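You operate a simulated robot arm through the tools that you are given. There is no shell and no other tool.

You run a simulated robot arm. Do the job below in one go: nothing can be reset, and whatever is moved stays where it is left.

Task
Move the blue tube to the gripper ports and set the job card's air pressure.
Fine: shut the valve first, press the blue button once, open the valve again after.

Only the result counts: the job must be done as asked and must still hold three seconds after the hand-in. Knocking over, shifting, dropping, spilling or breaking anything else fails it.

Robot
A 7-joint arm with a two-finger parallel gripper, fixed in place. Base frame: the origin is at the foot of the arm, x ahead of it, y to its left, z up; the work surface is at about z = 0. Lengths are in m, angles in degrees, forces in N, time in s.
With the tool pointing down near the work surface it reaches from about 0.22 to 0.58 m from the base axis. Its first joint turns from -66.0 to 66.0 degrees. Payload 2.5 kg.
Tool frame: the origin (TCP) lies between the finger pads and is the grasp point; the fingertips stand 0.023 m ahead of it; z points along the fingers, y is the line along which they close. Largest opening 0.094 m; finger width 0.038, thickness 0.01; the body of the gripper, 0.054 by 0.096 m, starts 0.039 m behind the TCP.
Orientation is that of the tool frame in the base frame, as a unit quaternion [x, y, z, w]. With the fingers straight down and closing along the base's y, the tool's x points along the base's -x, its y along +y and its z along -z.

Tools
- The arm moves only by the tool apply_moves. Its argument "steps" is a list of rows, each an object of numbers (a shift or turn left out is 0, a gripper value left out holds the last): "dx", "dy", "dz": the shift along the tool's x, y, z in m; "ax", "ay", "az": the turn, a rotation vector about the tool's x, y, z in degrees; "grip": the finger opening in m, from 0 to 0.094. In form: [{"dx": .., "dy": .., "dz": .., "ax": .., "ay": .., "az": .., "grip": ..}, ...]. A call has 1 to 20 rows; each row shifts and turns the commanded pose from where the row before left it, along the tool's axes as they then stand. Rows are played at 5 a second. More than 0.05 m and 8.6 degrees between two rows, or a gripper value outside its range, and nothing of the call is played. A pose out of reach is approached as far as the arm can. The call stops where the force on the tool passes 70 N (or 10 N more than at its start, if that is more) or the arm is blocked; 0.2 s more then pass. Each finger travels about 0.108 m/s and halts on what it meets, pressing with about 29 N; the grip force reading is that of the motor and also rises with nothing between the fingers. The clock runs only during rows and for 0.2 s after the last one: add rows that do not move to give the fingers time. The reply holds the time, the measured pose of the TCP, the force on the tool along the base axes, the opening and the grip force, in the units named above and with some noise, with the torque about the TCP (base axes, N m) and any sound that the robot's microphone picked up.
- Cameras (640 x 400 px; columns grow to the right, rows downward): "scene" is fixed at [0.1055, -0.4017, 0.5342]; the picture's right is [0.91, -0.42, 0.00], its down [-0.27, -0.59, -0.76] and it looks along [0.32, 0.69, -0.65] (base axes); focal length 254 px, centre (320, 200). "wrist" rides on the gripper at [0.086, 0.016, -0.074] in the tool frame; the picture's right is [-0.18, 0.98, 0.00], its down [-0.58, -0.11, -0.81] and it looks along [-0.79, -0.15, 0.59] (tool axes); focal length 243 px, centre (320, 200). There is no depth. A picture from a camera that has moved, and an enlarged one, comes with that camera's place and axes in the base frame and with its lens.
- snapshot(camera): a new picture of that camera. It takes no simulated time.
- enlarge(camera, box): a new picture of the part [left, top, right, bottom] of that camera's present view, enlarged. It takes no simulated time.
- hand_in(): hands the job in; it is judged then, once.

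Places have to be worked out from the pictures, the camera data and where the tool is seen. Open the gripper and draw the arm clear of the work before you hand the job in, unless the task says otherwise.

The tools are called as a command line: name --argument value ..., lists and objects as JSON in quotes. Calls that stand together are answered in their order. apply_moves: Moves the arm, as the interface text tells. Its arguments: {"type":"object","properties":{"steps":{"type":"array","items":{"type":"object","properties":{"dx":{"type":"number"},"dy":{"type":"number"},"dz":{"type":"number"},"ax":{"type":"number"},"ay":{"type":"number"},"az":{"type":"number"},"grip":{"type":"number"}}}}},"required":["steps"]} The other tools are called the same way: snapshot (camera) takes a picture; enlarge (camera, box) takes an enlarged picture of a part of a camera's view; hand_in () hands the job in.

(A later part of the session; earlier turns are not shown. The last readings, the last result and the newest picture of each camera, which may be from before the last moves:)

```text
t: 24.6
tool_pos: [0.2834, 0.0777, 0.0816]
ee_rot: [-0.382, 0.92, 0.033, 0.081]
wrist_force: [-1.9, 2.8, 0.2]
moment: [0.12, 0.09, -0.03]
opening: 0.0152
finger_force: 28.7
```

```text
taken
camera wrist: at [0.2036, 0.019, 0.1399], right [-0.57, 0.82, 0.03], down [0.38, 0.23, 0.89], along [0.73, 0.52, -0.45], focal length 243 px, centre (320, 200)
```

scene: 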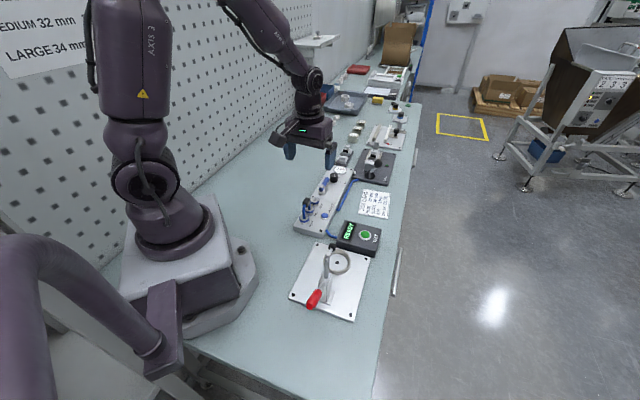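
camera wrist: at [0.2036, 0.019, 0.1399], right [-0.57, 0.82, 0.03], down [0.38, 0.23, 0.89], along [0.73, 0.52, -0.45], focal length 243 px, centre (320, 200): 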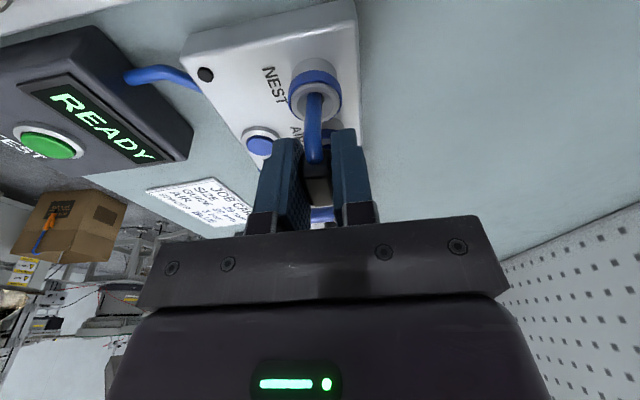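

The handle is held at an opening of 15 mm. I'll draw the tube out along its own axis, gently at first.

apply_moves --steps '[{"dz": -0.004}, {"dz": -0.004}, {"dz": -0.004}, {}]'

enlarge --camera "scene" --box '[290, 170, 360, 230]'

```text
t: 25.6
tool_pos: [0.2822, 0.0763, 0.093]
ee_rot: [-0.381, 0.921, 0.033, 0.081]
wrist_force: [-0.3, 0.5, -0.3]
moment: [0.02, 0.01, 0.01]
opening: 0.0149
finger_force: 28.7
```

```text
6.67 times, centred on (325, 200) of scene
camera zoom: at [0.1055, -0.4017, 0.5342], right [0.91, -0.42, 0.0], down [-0.27, -0.59, -0.76], along [0.32, 0.69, -0.65], focal length 1692 px, centre (287, 200)
```

zoom: 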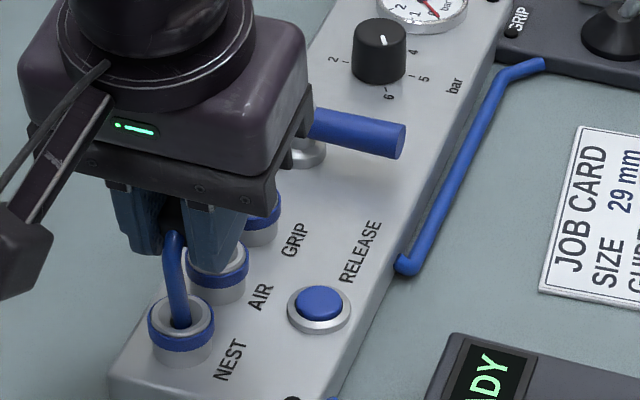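

The tube comes out with no resistance. I'll lift it fully clear.

apply_moves --steps '[{"dz": -0.01}, {"dz": -0.015}, {"dz": -0.02}, {}]'

snapshot --camera "wrist"

enlarge --camera "scene" --box '[290, 150, 370, 230]'

```text
t: 26.6
tool_pos: [0.2769, 0.0708, 0.1384]
ee_rot: [-0.381, 0.92, 0.033, 0.08]
wrist_force: [0.4, -0.5, -1.0]
moment: [-0.03, -0.01, 0.02]
opening: 0.0149
finger_force: 28.7
```

```text
taken
camera wrist: at [0.1977, 0.0124, 0.197], right [-0.57, 0.82, 0.03], down [0.38, 0.23, 0.89], along [0.73, 0.52, -0.45], focal length 243 px, centre (320, 200)
```

wrist: 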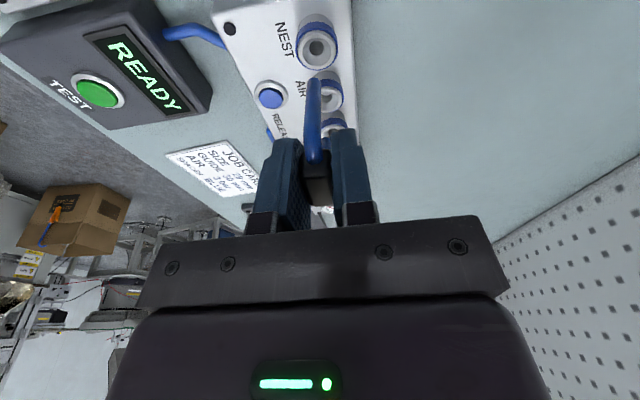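

```text
5.00 times, centred on (330, 190) of scene
camera zoom: at [0.1055, -0.4017, 0.5342], right [0.91, -0.42, 0.0], down [-0.27, -0.59, -0.76], along [0.32, 0.69, -0.65], focal length 1269 px, centre (270, 250)
```

zoom: 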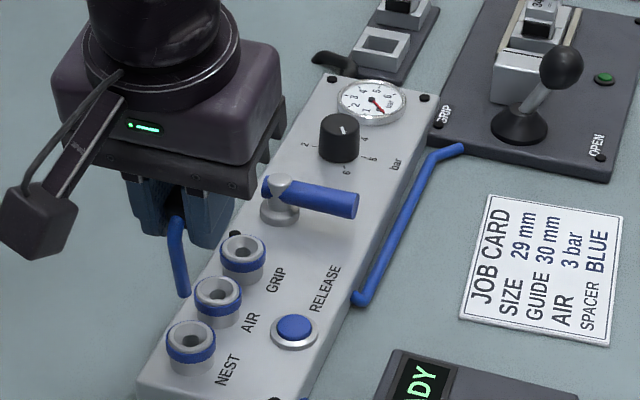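

The tube is free and all three ports are empty. I'll bring the tool back to vertical, lift a little more, and move over the midpoint of AIR and GRIP at about (0.318, 0.113).

apply_moves --steps '[{"dz": -0.02}, {"ay": 5}, {"ay": 5}, {"dx": -0.029}, {"dx": -0.0288}, {}]'

snapshot --camera "wrist"

enlarge --camera "scene" --box '[290, 140, 380, 220]'

enlarge --camera "wrist" --box '[240, 40, 400, 150]'

```text
t: 28.0
tool_pos: [0.3146, 0.1096, 0.1571]
ee_rot: [-0.383, 0.924, -0.001, 0.0]
wrist_force: [0.5, -0.7, -0.9]
moment: [0.0, -0.02, -0.02]
opening: 0.0148
finger_force: 28.4
```

```text
taken
camera wrist: at [0.2437, 0.0599, 0.2331], right [-0.56, 0.83, 0.0], down [0.49, 0.33, 0.81], along [0.67, 0.46, -0.59], focal length 243 px, centre (320, 200)
```

wrist: 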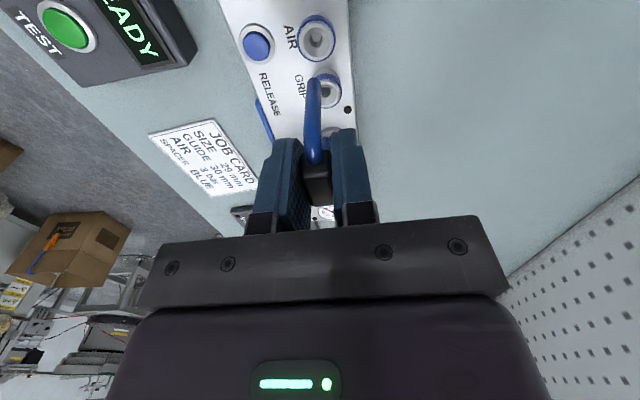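

```text
5.00 times, centred on (335, 180) of scene
camera zoom: at [0.1055, -0.4017, 0.5342], right [0.91, -0.42, 0.0], down [-0.27, -0.59, -0.76], along [0.32, 0.69, -0.65], focal length 1269 px, centre (245, 300)
```

zoom: 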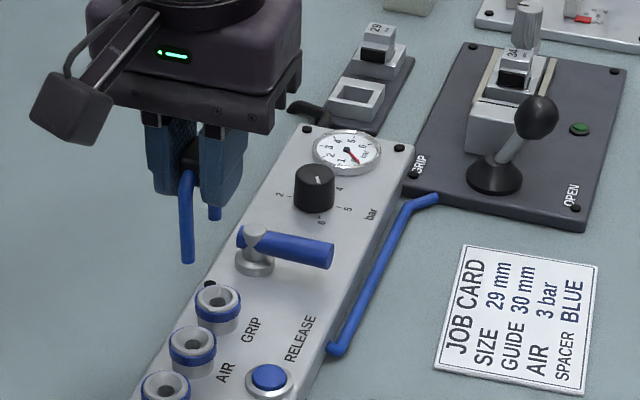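

```text
3.64 times, centred on (320, 95) of wrist
camera zoom: at [0.2437, 0.0599, 0.2331], right [-0.56, 0.83, 0.0], down [0.49, 0.33, 0.81], along [0.67, 0.46, -0.59], focal length 882 px, centre (320, 582)
```

zoom: 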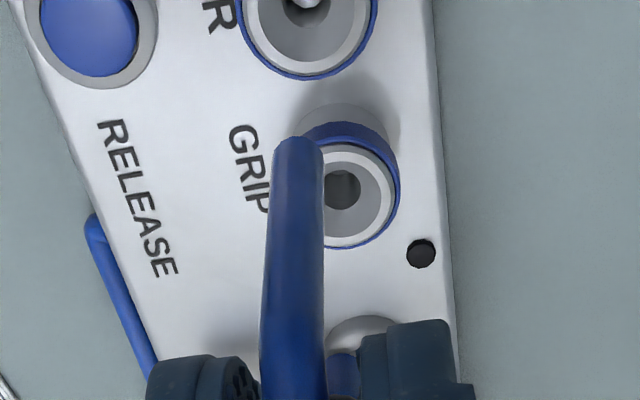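

The leg ends are vertical, about 0.051 below the TCP, and laterally in line with the ports. The measured position is a few millimetres short of the command along the row, so I'll let it settle and re-read.

apply_moves --steps '[{}, {}, {}]'

enlarge --camera "scene" --box '[300, 160, 350, 220]'

enlarge --camera "wrist" --box '[240, 0, 400, 110]'

```text
t: 28.8
tool_pos: [0.3151, 0.1095, 0.1573]
ee_rot: [-0.382, 0.924, 0.0, 0.0]
wrist_force: [0.0, -0.5, 0.4]
moment: [0.01, 0.0, 0.01]
opening: 0.015
finger_force: 29.0
```

```text
6.67 times, centred on (325, 190) of scene
camera zoom: at [0.1055, -0.4017, 0.5342], right [0.91, -0.42, 0.0], down [-0.27, -0.59, -0.76], along [0.32, 0.69, -0.65], focal length 1692 px, centre (287, 267)
```

zoom: 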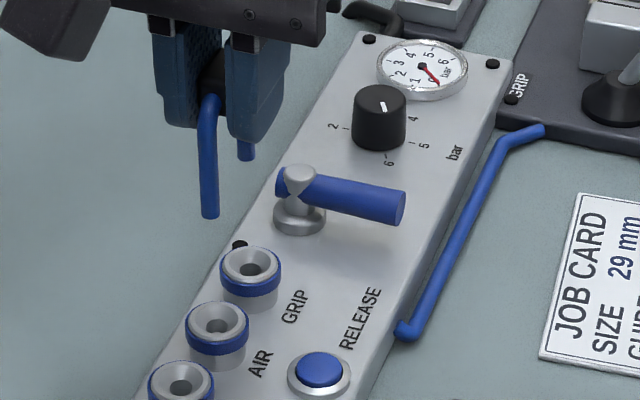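

```text
3.64 times, centred on (320, 55) of wrist
camera zoom: at [0.2434, 0.0597, 0.2331], right [-0.57, 0.82, 0.0], down [0.49, 0.33, 0.81], along [0.67, 0.46, -0.59], focal length 882 px, centre (320, 727)
```

zoom: 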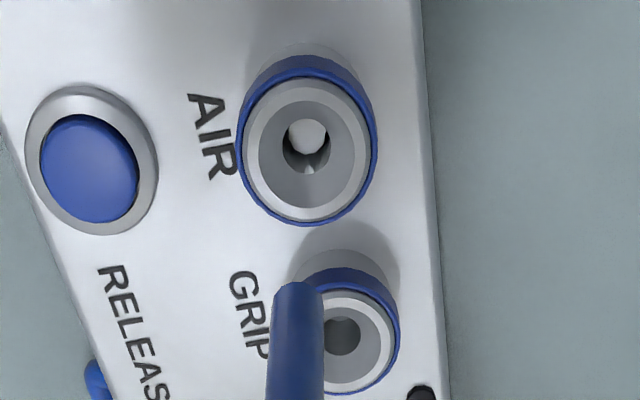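

The commanded position is really about 5 mm short along the row, because the earlier tilted lift also carried it back toward NEST. I'll shift 5 mm toward GRIP, lower until the leg tips are just above the funnels, and check.

apply_moves --steps '[{"dx": -0.005}, {"dz": 0.03}, {"dz": 0.018}, {}, {}]'

enlarge --camera "scene" --box '[300, 170, 350, 220]'

snapshot --camera "wrist"

enlarge --camera "wrist" --box '[260, 50, 380, 150]'

```text
t: 30.0
tool_pos: [0.3194, 0.1113, 0.1091]
ee_rot: [-0.382, 0.924, 0.0, 0.001]
wrist_force: [0.6, -0.3, 0.3]
moment: [-0.02, 0.03, 0.0]
opening: 0.015
finger_force: 29.0
```

```text
8.00 times, centred on (325, 195) of scene
camera zoom: at [0.1055, -0.4017, 0.5342], right [0.91, -0.42, 0.0], down [-0.27, -0.59, -0.76], along [0.32, 0.69, -0.65], focal length 2031 px, centre (280, 240)
```

zoom: 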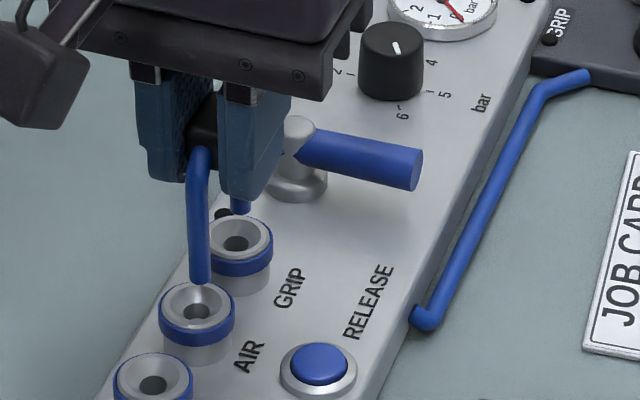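

```text
taken
camera wrist: at [0.2473, 0.0621, 0.1836], right [-0.56, 0.83, 0.0], down [0.49, 0.33, 0.81], along [0.67, 0.46, -0.59], focal length 243 px, centre (320, 200)
```

wrist: 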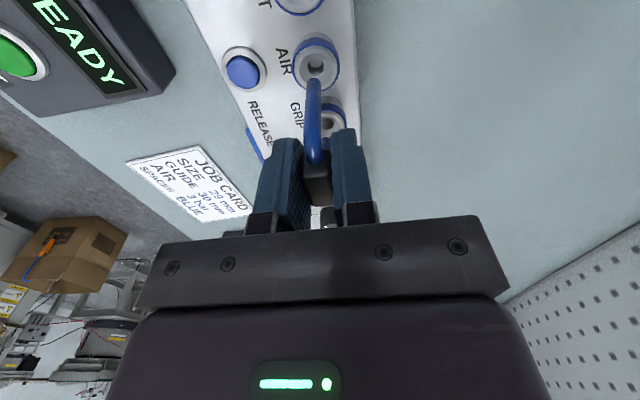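

```text
4.00 times, centred on (320, 100) of wrist
camera zoom: at [0.2473, 0.0621, 0.1836], right [-0.56, 0.83, 0.0], down [0.49, 0.33, 0.81], along [0.67, 0.46, -0.59], focal length 970 px, centre (320, 600)
```

zoom: 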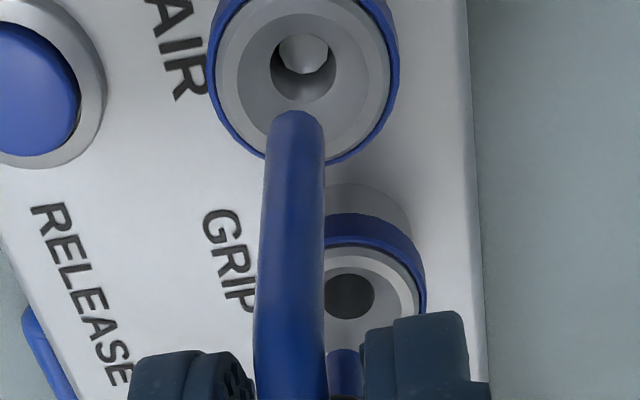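

The tips are about 16 mm above the rims and need roughly 2 mm more toward GRIP and 1 mm toward the wall. I'll correct that and lower into the funnels in small steps.

apply_moves --steps '[{"dx": -0.0022, "dy": 0.0013}, {"dz": 0.005}, {"dz": 0.005}, {"dz": 0.003}, {}, {}]'

enlarge --camera "scene" --box '[300, 170, 350, 220]'

enlarge --camera "wrist" --box '[260, 60, 380, 160]'

```text
t: 31.4
tool_pos: [0.319, 0.1151, 0.0963]
ee_rot: [-0.382, 0.924, 0.0, 0.0]
wrist_force: [-0.4, -0.4, 0.2]
moment: [0.04, -0.02, -0.02]
opening: 0.015
finger_force: 28.8
```

```text
8.00 times, centred on (325, 195) of scene
camera zoom: at [0.1055, -0.4017, 0.5342], right [0.91, -0.42, 0.0], down [-0.27, -0.59, -0.76], along [0.32, 0.69, -0.65], focal length 2031 px, centre (280, 240)
```

zoom: 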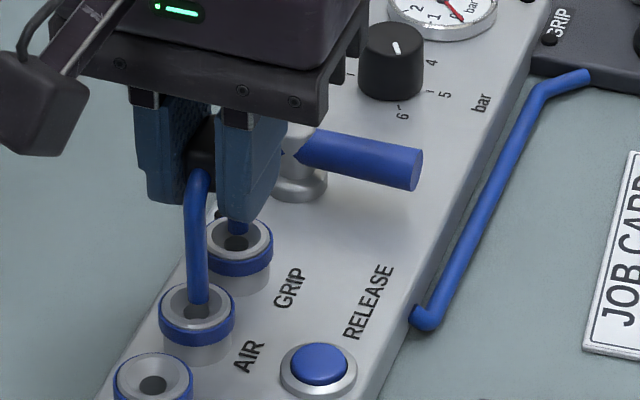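

```text
4.00 times, centred on (320, 110) of wrist
camera zoom: at [0.2477, 0.0657, 0.1708], right [-0.57, 0.82, 0.0], down [0.49, 0.33, 0.81], along [0.67, 0.46, -0.59], focal length 970 px, centre (320, 560)
```

zoom: 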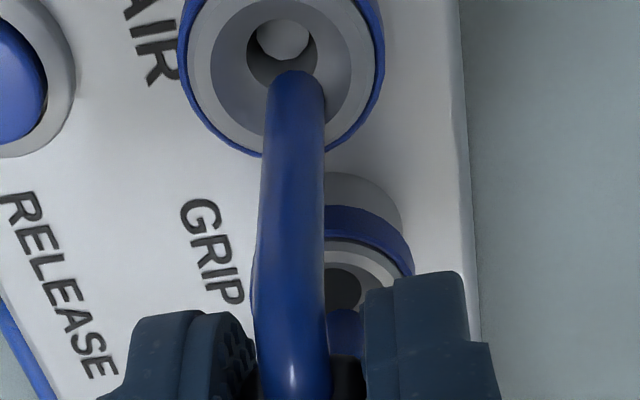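

The pictures give slightly conflicting offsets, so I'll zoom further on the near leg and the port before going in.

enlarge --camera "wrist" --box '[280, 40, 344, 90]'

enlarge --camera "scene" --box '[311, 192, 337, 216]'

enlarge --camera "wrist" --box '[300, 80, 380, 150]'

```text
8.00 times, centred on (312, 65) of wrist
camera zoom: at [0.2477, 0.0657, 0.1708], right [-0.57, 0.82, 0.0], down [0.49, 0.33, 0.81], along [0.67, 0.46, -0.59], focal length 1941 px, centre (384, 1280)
```

zoom: 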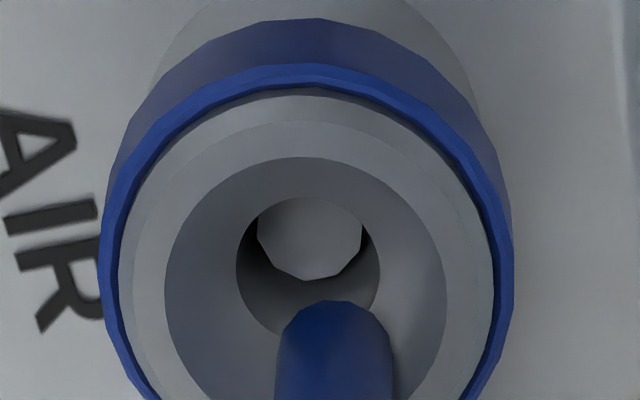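

```text
16.00 times, centred on (324, 204) of scene
camera zoom: at [0.1055, -0.4017, 0.5342], right [0.91, -0.42, 0.0], down [-0.27, -0.59, -0.76], along [0.32, 0.69, -0.65], focal length 4061 px, centre (256, 136)
```

zoom: 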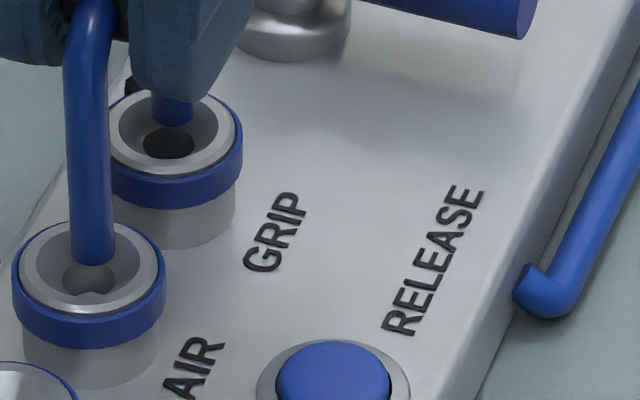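

```text
5.71 times, centred on (340, 115) of wrist
camera zoom: at [0.2477, 0.0657, 0.1708], right [-0.57, 0.82, 0.0], down [0.49, 0.33, 0.81], along [0.67, 0.46, -0.59], focal length 1386 px, centre (206, 686)
```

zoom: 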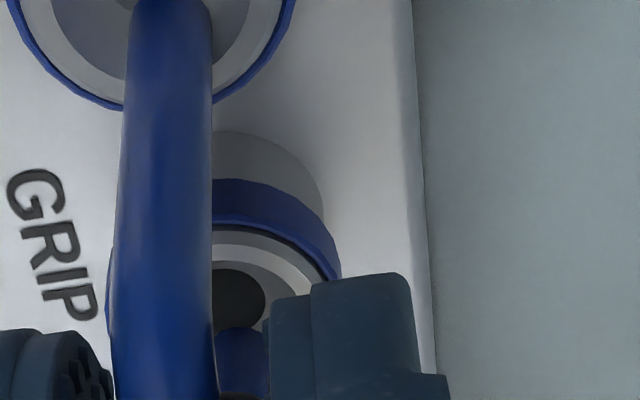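

A joint fit of both views puts the leg tips at funnel-mouth level, about 4.7 mm too far toward GRIP and 1.1 mm toward the wall. I'll lift slightly, correct that and verify.

apply_moves --steps '[{"dz": -0.004}, {"dx": 0.0047, "dy": -0.0011}, {}, {}]'

enlarge --camera "wrist" --box '[280, 50, 344, 100]'

enlarge --camera "scene" --box '[311, 192, 337, 216]'

```text
t: 32.4
tool_pos: [0.3168, 0.1119, 0.1014]
ee_rot: [-0.382, 0.924, 0.0, 0.0]
wrist_force: [-0.2, 0.5, 0.1]
moment: [0.03, 0.02, 0.0]
opening: 0.0151
finger_force: 29.0
```

```text
8.00 times, centred on (312, 75) of wrist
camera zoom: at [0.245, 0.0619, 0.1747], right [-0.57, 0.83, 0.0], down [0.49, 0.33, 0.81], along [0.67, 0.46, -0.59], focal length 1941 px, centre (384, 1200)
```

zoom: 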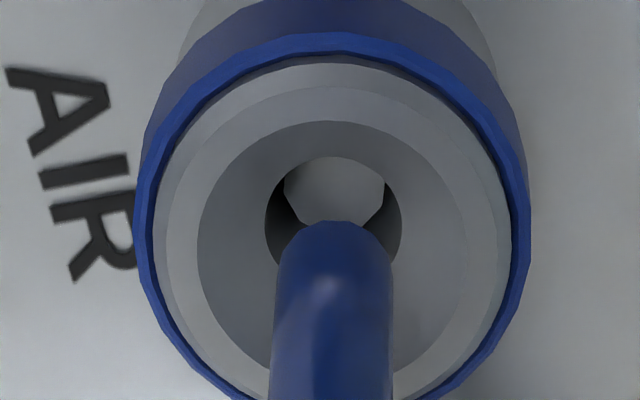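

```text
16.00 times, centred on (324, 204) of scene
camera zoom: at [0.1055, -0.4017, 0.5342], right [0.91, -0.42, 0.0], down [-0.27, -0.59, -0.76], along [0.32, 0.69, -0.65], focal length 4061 px, centre (256, 136)
```

zoom: 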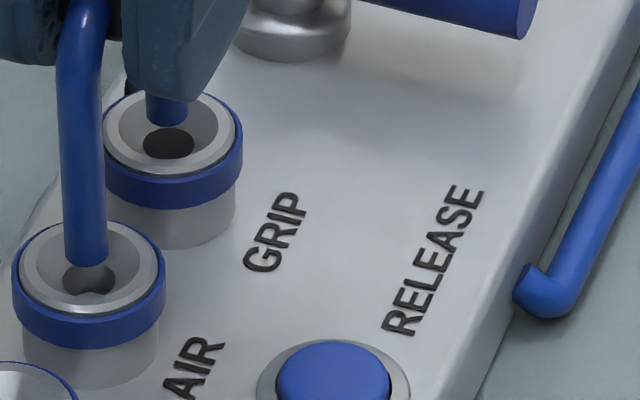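

The tip is now within about 0.6 mm of the port axis. I'll make a small trim and lower in slowly.

apply_moves --steps '[{"dx": -0.0006}, {"dz": 0.004}, {"dz": 0.004}, {"dz": 0.003}, {}, {}]'

enlarge --camera "wrist" --box '[280, 50, 344, 100]'

enlarge --camera "scene" --box '[311, 192, 337, 216]'

```text
t: 33.8
tool_pos: [0.3163, 0.1122, 0.0879]
ee_rot: [-0.382, 0.924, 0.0, 0.001]
wrist_force: [-0.4, 1.0, -0.5]
moment: [0.02, -0.03, 0.02]
opening: 0.015
finger_force: 29.3
```

```text
8.00 times, centred on (312, 75) of wrist
camera zoom: at [0.2456, 0.0623, 0.1635], right [-0.57, 0.82, 0.0], down [0.49, 0.33, 0.81], along [0.67, 0.46, -0.59], focal length 1941 px, centre (384, 1200)
```

zoom: 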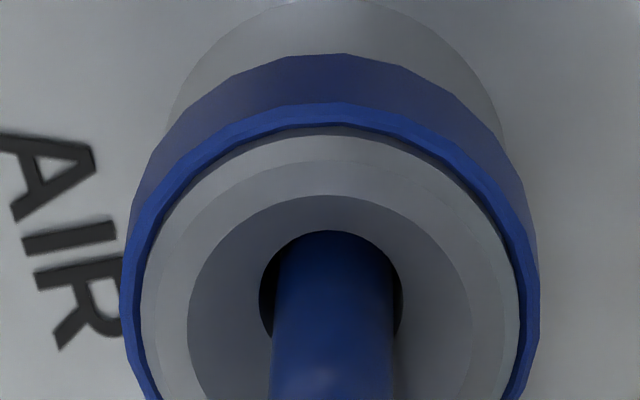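

```text
16.00 times, centred on (324, 204) of scene
camera zoom: at [0.1055, -0.4017, 0.5342], right [0.91, -0.42, 0.0], down [-0.27, -0.59, -0.76], along [0.32, 0.69, -0.65], focal length 4061 px, centre (256, 136)
```

zoom: 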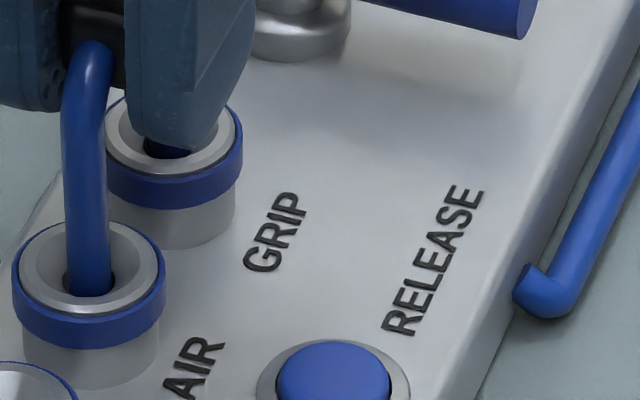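

Both legs have entered the holes with no force. I'll keep lowering in small steps.

apply_moves --steps '[{"dz": 0.002}, {"dz": 0.002}, {"dz": 0.002}, {}, {}]'

```text
t: 35.0
tool_pos: [0.3175, 0.1126, 0.0838]
ee_rot: [-0.383, 0.924, 0.0, 0.0]
wrist_force: [-4.8, -3.8, 19.4]
moment: [-0.41, 0.47, -0.01]
opening: 0.0149
finger_force: 28.9
```

There is now about 19 N of resistance, mostly from the AIR leg. I'll look before pushing further.

enlarge --camera "wrist" --box '[280, 60, 376, 130]'

enlarge --camera "scene" --box '[305, 185, 340, 215]'

```text
5.71 times, centred on (328, 95) of wrist
camera zoom: at [0.2457, 0.0626, 0.1581], right [-0.56, 0.83, 0.0], down [0.49, 0.33, 0.81], along [0.67, 0.46, -0.59], focal length 1386 px, centre (274, 800)
```

zoom: 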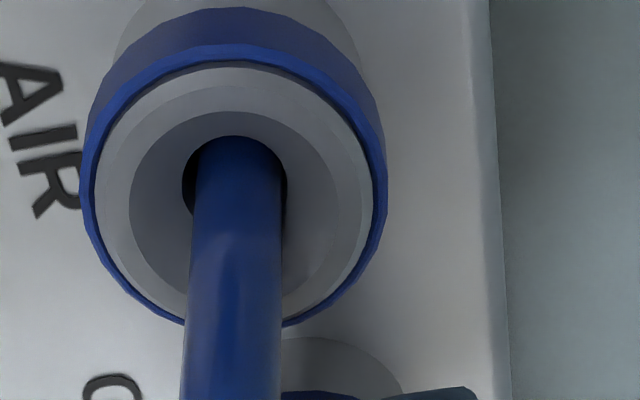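

```text
13.33 times, centred on (322, 200) of scene
camera zoom: at [0.1055, -0.4017, 0.5342], right [0.91, -0.42, 0.0], down [-0.27, -0.59, -0.76], along [0.32, 0.69, -0.65], focal length 3384 px, centre (287, 200)
```

zoom: 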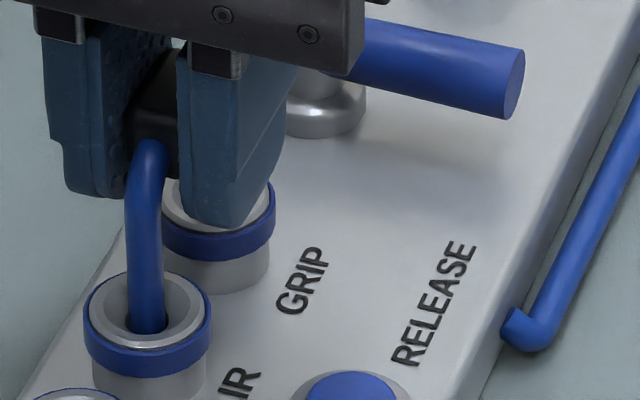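

The leg is bearing on the GRIP-side edge of the hole. I'll ease up 2 mm, shift about 1.2 mm back, and try again.

apply_moves --steps '[{"dz": -0.002}, {"dx": 0.0012, "dy": -0.0003}, {"dz": 0.002}, {}, {}]'

```text
t: 36.2
tool_pos: [0.3179, 0.1112, 0.0829]
ee_rot: [-0.384, 0.923, 0.0, 0.002]
wrist_force: [0.5, 8.8, 20.7]
moment: [0.22, 0.16, -0.02]
opening: 0.0151
finger_force: 29.1
```

The side load has reversed, so the axis lies between the two positions. The original handle height (about 0.082) suggests the tube is nearly at full depth. I'll re-centre and press in 1 mm steps, listening for a click.

apply_moves --steps '[{"dx": -0.0006, "dy": 0.0006}, {}, {"dz": 0.001}, {}, {}]'

enlarge --camera "scene" --box '[305, 175, 345, 215]'

```text
t: 37.4
tool_pos: [0.3167, 0.1118, 0.083]
ee_rot: [-0.382, 0.924, -0.001, 0.001]
wrist_force: [3.6, 2.3, 24.8]
moment: [-0.08, 0.14, -0.02]
opening: 0.0151
finger_force: 28.4
```

```text
10.00 times, centred on (325, 195) of scene
camera zoom: at [0.1054, -0.4017, 0.5342], right [0.91, -0.42, 0.0], down [-0.27, -0.59, -0.76], along [0.32, 0.69, -0.65], focal length 2538 px, centre (270, 250)
```

zoom: 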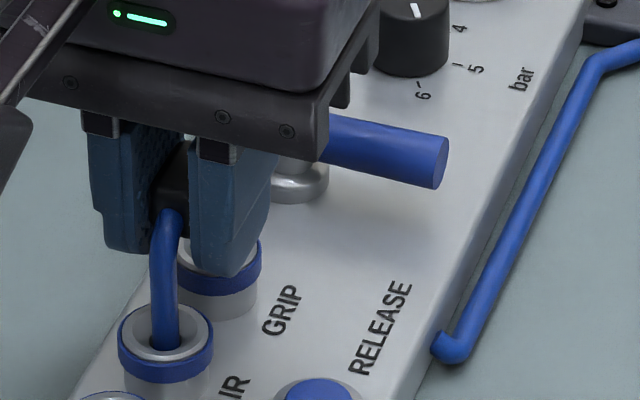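

By comparison with the first picture, the visible leg length is now about the same as, or shorter than, when the tube was originally seated. I'll press a bit more to make sure it's fully home.

apply_moves --steps '[{"dz": 0.001}, {"dz": 0.001}, {"dz": 0.001}, {}, {}]'

```text
t: 38.6
tool_pos: [0.3172, 0.1112, 0.0798]
ee_rot: [-0.383, 0.924, -0.001, 0.0]
wrist_force: [4.0, 5.9, 19.7]
moment: [0.1, 0.03, -0.04]
opening: 0.0148
finger_force: 28.9
```

It advanced 3 mm at a steady 20 N or so. I need to check whether the tube is sliding in or the handle is slipping in the fingers.

enlarge --camera "scene" --box '[305, 175, 345, 215]'

enlarge --camera "wrist" --box '[260, 70, 390, 220]'

```text
10.00 times, centred on (325, 195) of scene
camera zoom: at [0.1055, -0.4017, 0.5342], right [0.91, -0.42, 0.0], down [-0.27, -0.59, -0.76], along [0.32, 0.69, -0.65], focal length 2538 px, centre (270, 250)
```

zoom: 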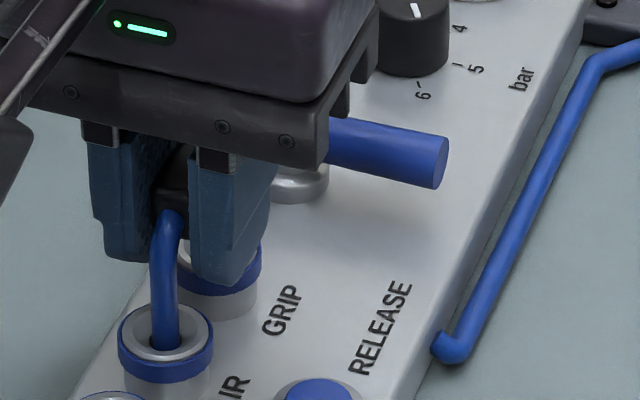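

```text
2.67 times, centred on (325, 145) of wrist
camera zoom: at [0.2453, 0.0614, 0.1538], right [-0.57, 0.82, 0.0], down [0.49, 0.33, 0.81], along [0.67, 0.46, -0.59], focal length 647 px, centre (307, 347)
```

zoom: 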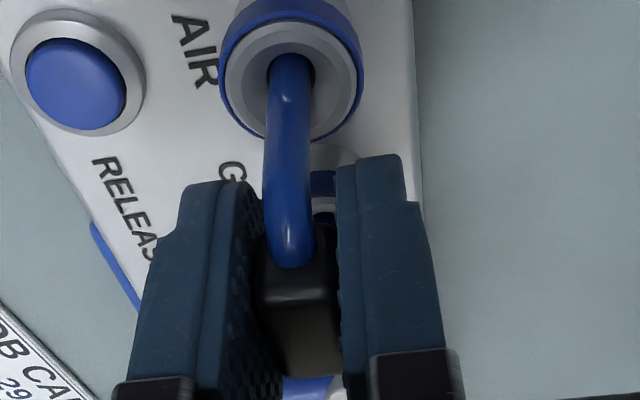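

The tube didn't move; the fingers slid down on the handle. That means the tube is bottomed at its original seated depth, so I'll open the gripper, rise and inspect.

apply_moves --steps '[{"dz": -0.002, "grip": 0.02}, {"grip": 0.03}, {"grip": 0.045}, {"dz": -0.02}, {"dz": -0.04}, {"dz": -0.04}, {}]'

enlarge --camera "scene" --box '[300, 170, 350, 220]'

snapshot --camera "wrist"

```text
t: 40.2
tool_pos: [0.3174, 0.112, 0.1791]
ee_rot: [-0.383, 0.924, 0.0, 0.0]
wrist_force: [-0.2, 0.0, -0.5]
moment: [0.03, -0.01, 0.04]
opening: 0.0453
finger_force: 0.1
```

```text
8.00 times, centred on (325, 195) of scene
camera zoom: at [0.1055, -0.4017, 0.5342], right [0.91, -0.42, 0.0], down [-0.27, -0.59, -0.76], along [0.32, 0.69, -0.65], focal length 2031 px, centre (280, 240)
```

zoom: 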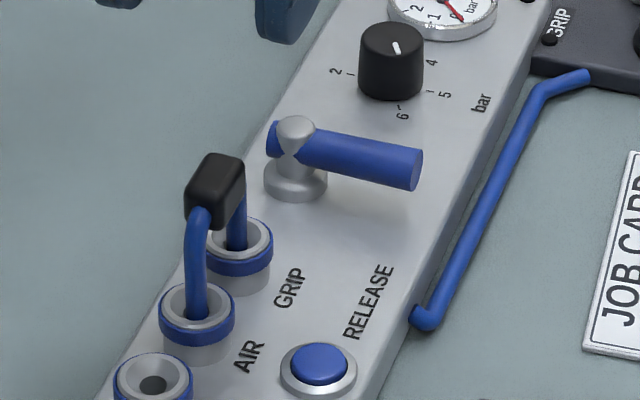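

```text
taken
camera wrist: at [0.2454, 0.0608, 0.2543], right [-0.57, 0.82, 0.0], down [0.49, 0.33, 0.81], along [0.66, 0.46, -0.59], focal length 243 px, centre (320, 200)
```

wrist: 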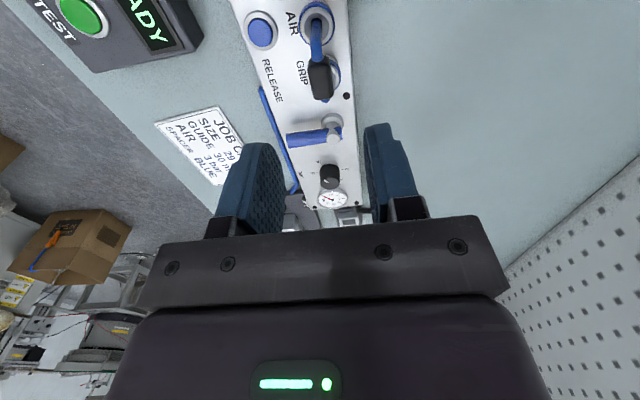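

The tube stands upright in AIR and GRIP at the same relative height as originally. I'll check that it's level and fully down in both ports.

enlarge --camera "scene" --box '[311, 183, 341, 213]'

enlarge --camera "wrist" --box '[270, 0, 380, 110]'

enlarge --camera "scene" --box '[295, 160, 375, 240]'

```text
13.33 times, centred on (326, 198) of scene
camera zoom: at [0.1055, -0.4017, 0.5342], right [0.91, -0.42, 0.0], down [-0.27, -0.59, -0.76], along [0.32, 0.69, -0.65], focal length 3384 px, centre (240, 227)
```

zoom: 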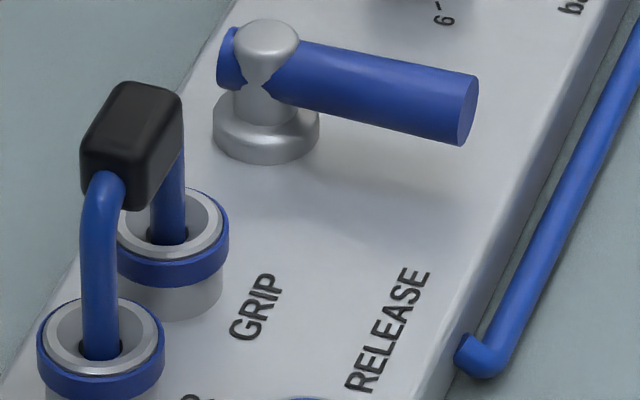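

```text
3.64 times, centred on (325, 55) of wrist
camera zoom: at [0.2454, 0.0608, 0.2543], right [-0.57, 0.82, 0.0], down [0.49, 0.33, 0.81], along [0.66, 0.46, -0.59], focal length 882 px, centre (302, 727)
```

zoom: 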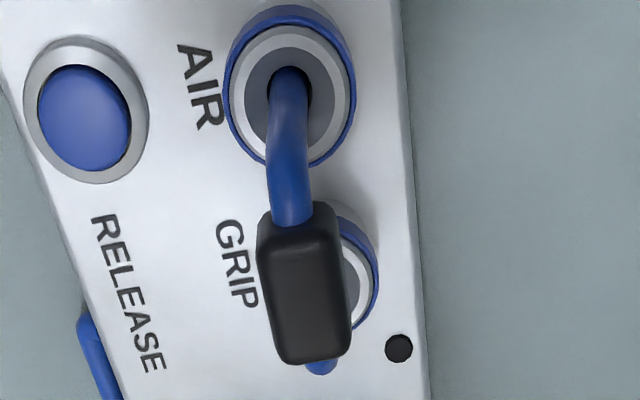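

```text
5.00 times, centred on (335, 200) of scene
camera zoom: at [0.1055, -0.4017, 0.5342], right [0.91, -0.42, 0.0], down [-0.27, -0.59, -0.76], along [0.32, 0.69, -0.65], focal length 1269 px, centre (245, 200)
```

zoom: 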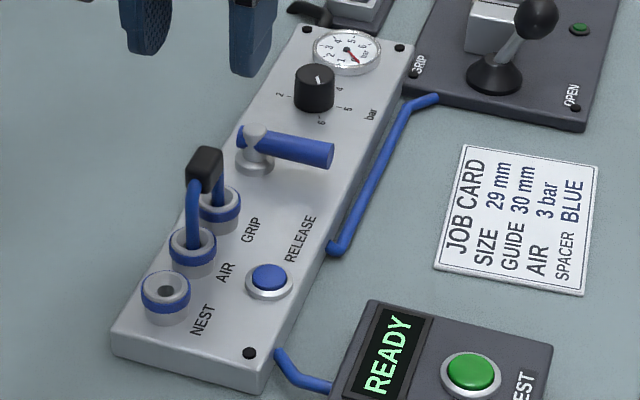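

The seating depth matches the original to within about 1 mm, but I heard no latch click. I'll press down on top of the handle with closed fingertips to make sure it's home.

apply_moves --steps '[{"grip": 0.0}, {}, {}, {"dz": 0.03}, {"dz": 0.02}, {}]'

enlarge --camera "scene" --box '[305, 165, 345, 205]'

enlarge --camera "wrist" --box '[260, 40, 380, 160]'

```text
t: 41.6
tool_pos: [0.3159, 0.1118, 0.1303]
ee_rot: [-0.382, 0.924, 0.0, -0.001]
wrist_force: [-0.6, 0.3, -0.1]
moment: [-0.02, 0.01, -0.03]
opening: 0.0001
finger_force: 28.9
```

```text
10.00 times, centred on (325, 185) of scene
camera zoom: at [0.1055, -0.4017, 0.5342], right [0.91, -0.42, 0.0], down [-0.27, -0.59, -0.76], along [0.32, 0.69, -0.65], focal length 2538 px, centre (270, 350)
```

zoom: 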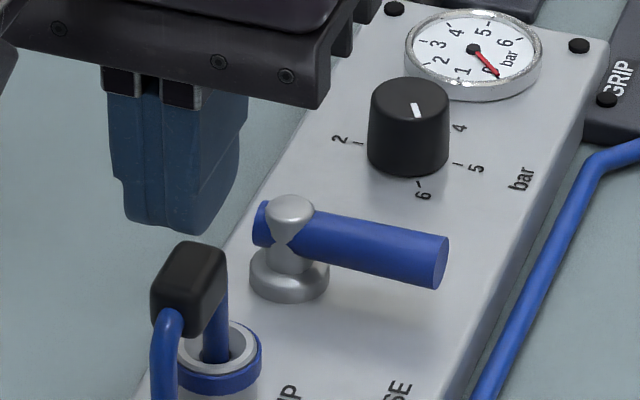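

```text
3.33 times, centred on (320, 100) of wrist
camera zoom: at [0.2448, 0.0609, 0.2059], right [-0.57, 0.82, 0.0], down [0.49, 0.33, 0.81], along [0.67, 0.46, -0.59], focal length 809 px, centre (320, 533)
```

zoom: 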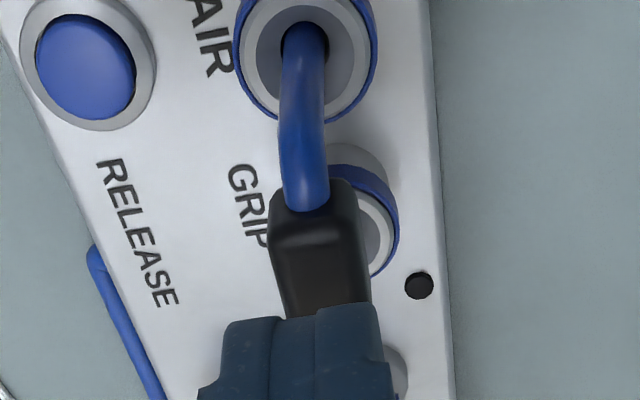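

The fingers are above the handle. I'll trim laterally and press down in steps.

apply_moves --steps '[{"dy": 0.0015}, {"dz": 0.008}, {"dz": 0.004}, {"dz": 0.002}, {}]'

```text
t: 42.8
tool_pos: [0.3163, 0.1118, 0.1161]
ee_rot: [-0.383, 0.924, 0.0, 0.0]
wrist_force: [-0.3, -0.4, 0.4]
moment: [-0.02, 0.03, -0.01]
opening: 0.0
finger_force: 28.7
```

apply_moves --steps '[{"dz": 0.002}, {"dz": 0.002}, {"dz": 0.002}, {}]'

```text
t: 43.8
tool_pos: [0.3159, 0.1134, 0.111]
ee_rot: [-0.383, 0.924, 0.0, 0.001]
wrist_force: [0.3, -0.2, 3.0]
moment: [0.02, 0.02, 0.0]
opening: 0.0
finger_force: 29.2
```

Contact is at a TCP height of about 0.111, which puts the handle top near 0.088. I'll press further in small increments.

apply_moves --steps '[{"dz": 0.0015}, {"dz": 0.0015}, {"dz": 0.0015}, {}]'

```text
t: 44.8
tool_pos: [0.3179, 0.1146, 0.1069]
ee_rot: [-0.384, 0.923, 0.0, 0.005]
wrist_force: [2.0, 4.8, 42.7]
moment: [-0.25, 0.35, -0.01]
opening: 0.0002
finger_force: 28.5
```

enlarge --camera "scene" --box '[295, 160, 375, 240]'

enlarge --camera "scene" --box '[311, 183, 341, 213]'

```text
5.00 times, centred on (335, 200) of scene
camera zoom: at [0.1054, -0.4018, 0.5342], right [0.91, -0.42, 0.0], down [-0.27, -0.59, -0.76], along [0.32, 0.69, -0.65], focal length 1269 px, centre (245, 200)
```

zoom: 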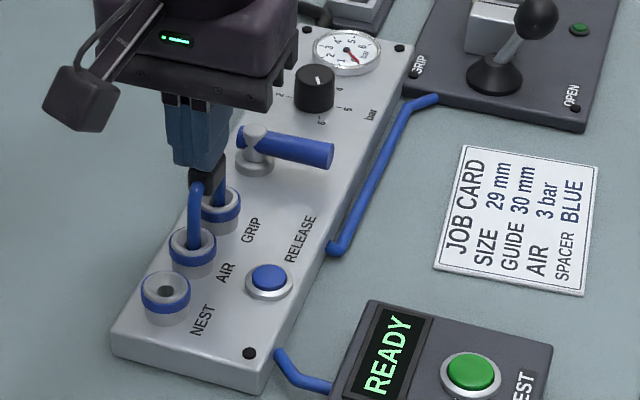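

```text
13.33 times, centred on (326, 198) of scene
camera zoom: at [0.1054, -0.4018, 0.5342], right [0.91, -0.42, 0.0], down [-0.27, -0.59, -0.76], along [0.32, 0.69, -0.65], focal length 3384 px, centre (240, 227)
```

zoom: 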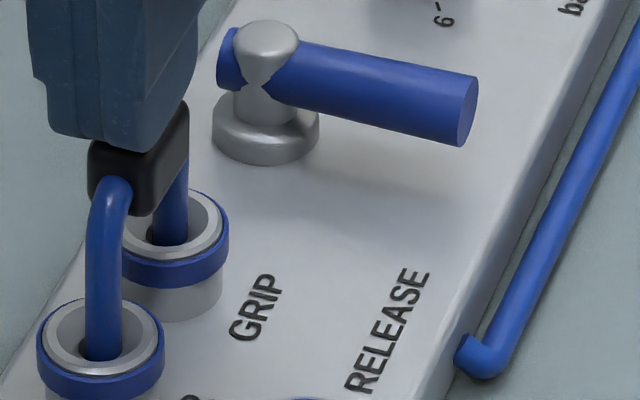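

The tube is firmly on its stops at 43 N, with no click and only about 1 mm of play. I'll lift straight off and check how it stands.

apply_moves --steps '[{"dz": -0.004}, {"dz": -0.02}, {"dz": -0.04}, {"dz": -0.02}, {}]'

enlarge --camera "scene" --box '[311, 183, 341, 213]'

enlarge --camera "wrist" --box '[270, 0, 380, 110]'

```text
t: 46.0
tool_pos: [0.3156, 0.1133, 0.1891]
ee_rot: [-0.383, 0.924, 0.0, -0.001]
wrist_force: [0.1, 0.0, -0.4]
moment: [0.03, 0.03, 0.02]
opening: 0.0001
finger_force: 29.5
```

```text
13.33 times, centred on (326, 198) of scene
camera zoom: at [0.1055, -0.4017, 0.5342], right [0.91, -0.42, 0.0], down [-0.27, -0.59, -0.76], along [0.32, 0.69, -0.65], focal length 3384 px, centre (240, 227)
```

zoom: 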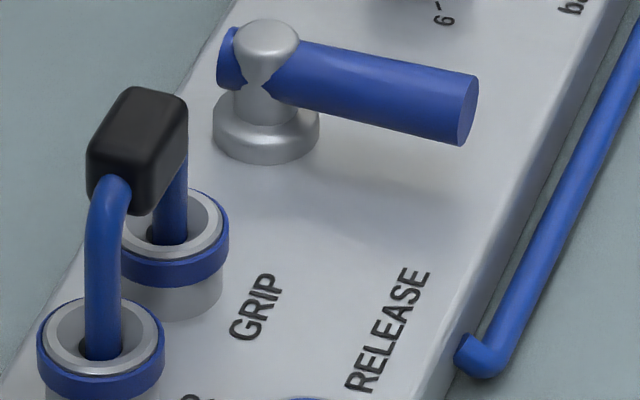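

```text
3.64 times, centred on (325, 55) of wrist
camera zoom: at [0.2439, 0.0631, 0.2653], right [-0.56, 0.83, 0.0], down [0.49, 0.33, 0.81], along [0.66, 0.46, -0.59], focal length 882 px, centre (302, 727)
```

zoom: 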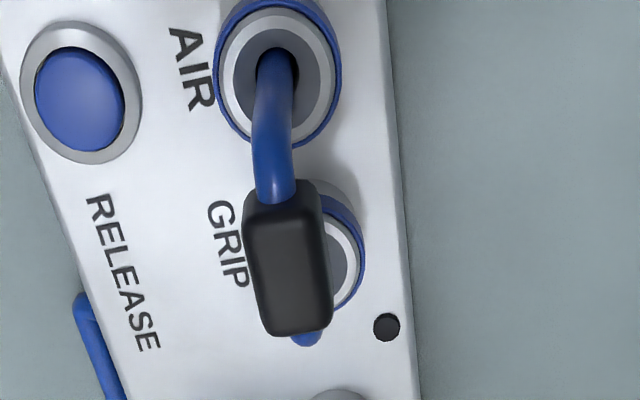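

The tube is seated in both ports with only a slight lean. Next is the knob: centre about (0.439, 0.211), top at z ≈ 0.05, diameter about 27 mm. I'll move above it and read the pointer.

apply_moves --steps '[{"dx": -0.04, "dy": -0.005, "grip": 0.05}, {"dx": -0.04, "dy": -0.004}, {"dx": -0.04, "dy": -0.004}, {"dx": -0.036, "dy": -0.004}, {}, {}]'

snapshot --camera "wrist"

enlarge --camera "wrist" --box '[260, 0, 380, 100]'

enlarge --camera "scene" --box '[311, 163, 361, 213]'

```text
t: 47.4
tool_pos: [0.4393, 0.2102, 0.1884]
ee_rot: [-0.383, 0.924, 0.0, 0.0]
wrist_force: [0.2, -0.1, 0.6]
moment: [0.03, -0.02, 0.02]
opening: 0.0499
finger_force: 0.1
```

```text
taken
camera wrist: at [0.3678, 0.1608, 0.2645], right [-0.57, 0.82, 0.0], down [0.49, 0.33, 0.81], along [0.67, 0.46, -0.59], focal length 243 px, centre (320, 200)
```

wrist: 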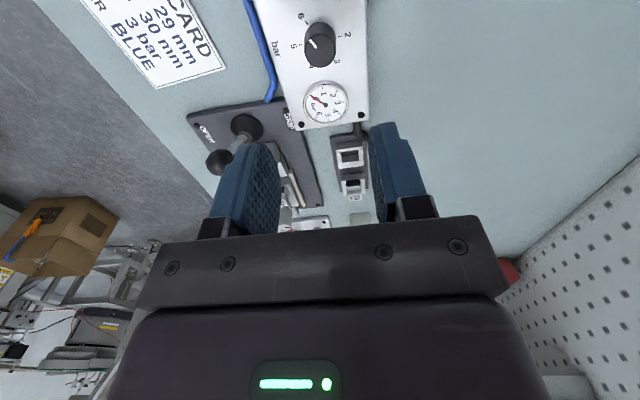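

```text
4.00 times, centred on (320, 50) of wrist
camera zoom: at [0.3678, 0.1608, 0.2645], right [-0.57, 0.82, 0.0], down [0.49, 0.33, 0.81], along [0.67, 0.46, -0.59], focal length 970 px, centre (320, 800)
```

zoom: 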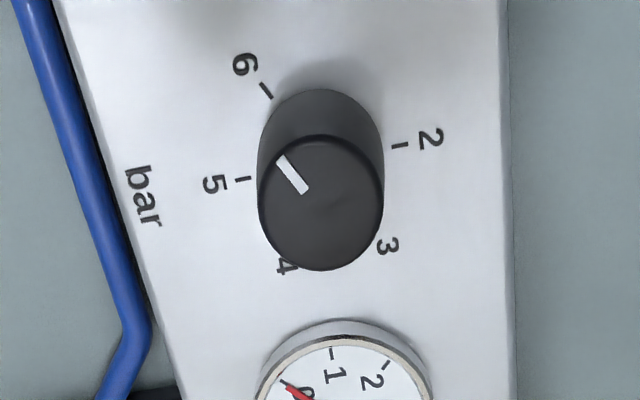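

```text
8.00 times, centred on (336, 188) of scene
camera zoom: at [0.1055, -0.4017, 0.5342], right [0.91, -0.42, 0.0], down [-0.27, -0.59, -0.76], along [0.32, 0.69, -0.65], focal length 2031 px, centre (192, 296)
```

zoom: 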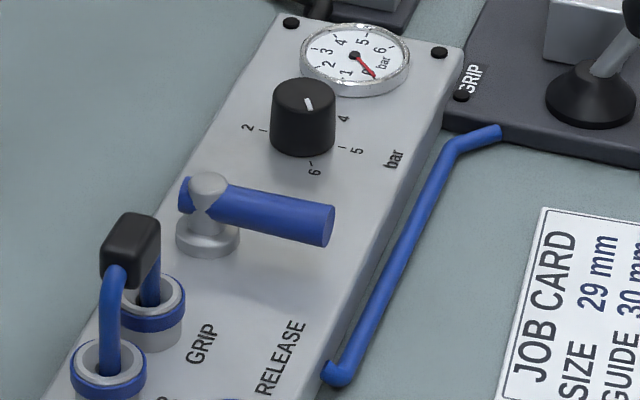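

Back-projecting the dial gives exactly 60° per bar, with 2 toward the wall and 3 toward the gauge and wall side. The pointer is at 6, so setting 3 bar takes 180° counter-clockwise seen from above. I'll centre on the knob, pre-rotate the gripper 90° clockwise, and descend.

apply_moves --steps '[{"dx": -0.0025}, {"az": 8.5}, {"az": 8.5}, {"az": 8.5}, {"az": 8.5}, {"az": 8.5}, {"az": 8.5}, {"az": 8.5}, {"az": 8.5}, {"az": 8.5}, {"az": 8.5}, {"az": 5}, {"dz": 0.04}, {"dz": 0.04}, {}]'

snapshot --camera "wrist"

enlarge --camera "scene" --box '[311, 143, 361, 193]'

```text
t: 50.6
tool_pos: [0.4407, 0.215, 0.1102]
ee_rot: [0.383, 0.924, 0.0, 0.0]
wrist_force: [0.8, -0.3, 0.2]
moment: [0.01, -0.01, 0.03]
opening: 0.05
finger_force: 0.1
```

```text
taken
camera wrist: at [0.3924, 0.2858, 0.1851], right [0.83, 0.56, 0.0], down [0.33, -0.49, 0.81], along [0.46, -0.67, -0.59], focal length 243 px, centre (320, 200)
```

wrist: 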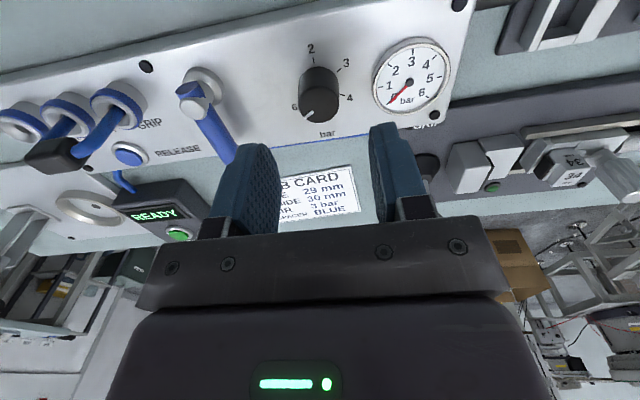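

```text
8.00 times, centred on (336, 168) of scene
camera zoom: at [0.1055, -0.4017, 0.5342], right [0.91, -0.42, 0.0], down [-0.27, -0.59, -0.76], along [0.32, 0.69, -0.65], focal length 2031 px, centre (192, 456)
```

zoom: 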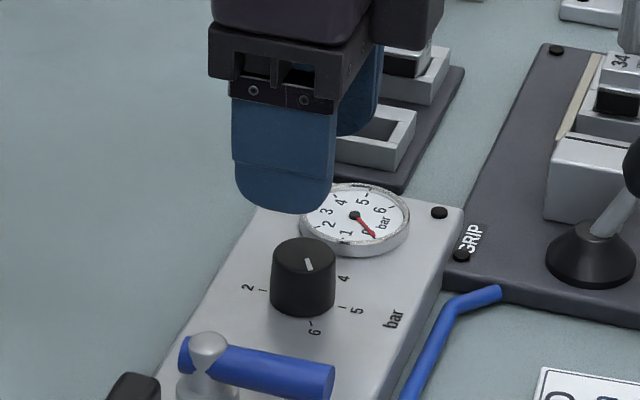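

The knob axis is under the TCP within 1 mm. I'll descend so the tips stay just above the gauge bezel (TCP 0.063) and grip the knob.

apply_moves --steps '[{"dz": 0.03}, {"dz": 0.017}, {}, {"grip": 0.035}, {"grip": 0.025}, {"grip": 0.015}, {"grip": 0.0}, {}]'

enlarge --camera "scene" --box '[311, 143, 361, 193]'

enlarge --camera "wrist" --box '[240, 80, 400, 220]'

```text
t: 52.4
tool_pos: [0.4398, 0.2131, 0.0637]
ee_rot: [0.383, 0.924, 0.001, 0.0]
wrist_force: [8.4, 5.0, -9.8]
moment: [0.28, -0.02, 0.03]
opening: 0.0273
finger_force: 44.9
```

```text
8.00 times, centred on (336, 168) of scene
camera zoom: at [0.1056, -0.4017, 0.5342], right [0.91, -0.42, 0.0], down [-0.27, -0.59, -0.76], along [0.32, 0.69, -0.65], focal length 2031 px, centre (192, 456)
```

zoom: 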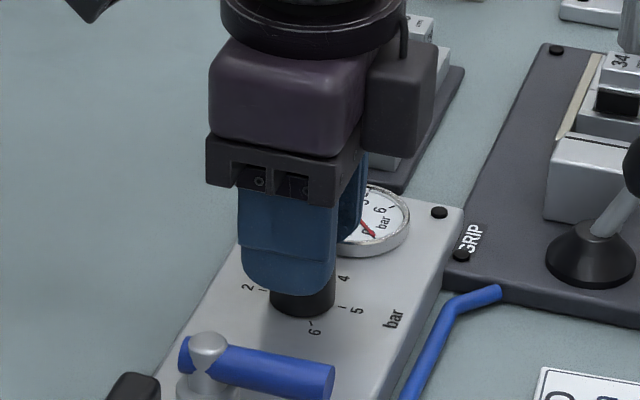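

```text
2.86 times, centred on (320, 150) of wrist
camera zoom: at [0.3913, 0.2851, 0.1387], right [0.82, 0.57, 0.0], down [0.33, -0.49, 0.81], along [0.46, -0.66, -0.59], focal length 693 px, centre (320, 343)
```

zoom: 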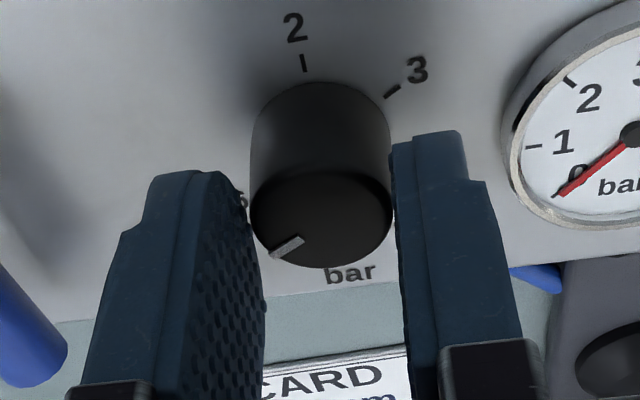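

The knob is gripped at 27.3 mm. I'll nudge 1 mm to ease the side load and start turning counter-clockwise.

apply_moves --steps '[{"dy": 0.001}, {"az": -8}, {"az": -8}, {"az": -8}, {}]'

enlarge --camera "wrist" --box '[240, 80, 400, 220]'

```text
t: 53.6
tool_pos: [0.4404, 0.2127, 0.0641]
ee_rot: [0.182, 0.983, -0.001, 0.0]
wrist_force: [-14.7, -12.8, 17.0]
moment: [-0.54, -0.08, -0.02]
opening: 0.0273
finger_force: 44.6
```

```text
2.86 times, centred on (320, 150) of wrist
camera zoom: at [0.3662, 0.2584, 0.1388], right [0.52, 0.85, 0.0], down [0.51, -0.31, 0.81], along [0.69, -0.42, -0.59], focal length 693 px, centre (320, 343)
```

zoom: 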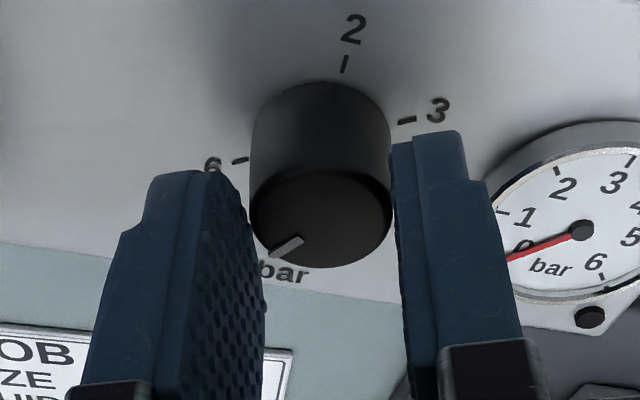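

The knob turns with the gripper. I'll ease the side load by half a millimetre and continue the stroke to yaw +45.

apply_moves --steps '[{"dx": 0.0003, "dy": -0.0007}, {"az": -8}, {"az": -8}, {"az": -8}, {"az": -8}, {}]'

```text
t: 55.0
tool_pos: [0.4404, 0.212, 0.0635]
ee_rot: [-0.097, 0.995, -0.001, 0.0]
wrist_force: [-10.9, -19.7, 21.6]
moment: [-0.59, 0.15, -0.04]
opening: 0.0274
finger_force: 45.3
```

apply_moves --steps '[{"dx": 0.0003, "dy": -0.001}, {}, {"az": -8}, {"az": -8}, {}]'

```text
t: 56.2
tool_pos: [0.4409, 0.2119, 0.0635]
ee_rot: [-0.234, 0.972, 0.0, -0.001]
wrist_force: [0.4, -13.0, 9.9]
moment: [-0.51, 0.53, 0.0]
opening: 0.0274
finger_force: 44.7
```

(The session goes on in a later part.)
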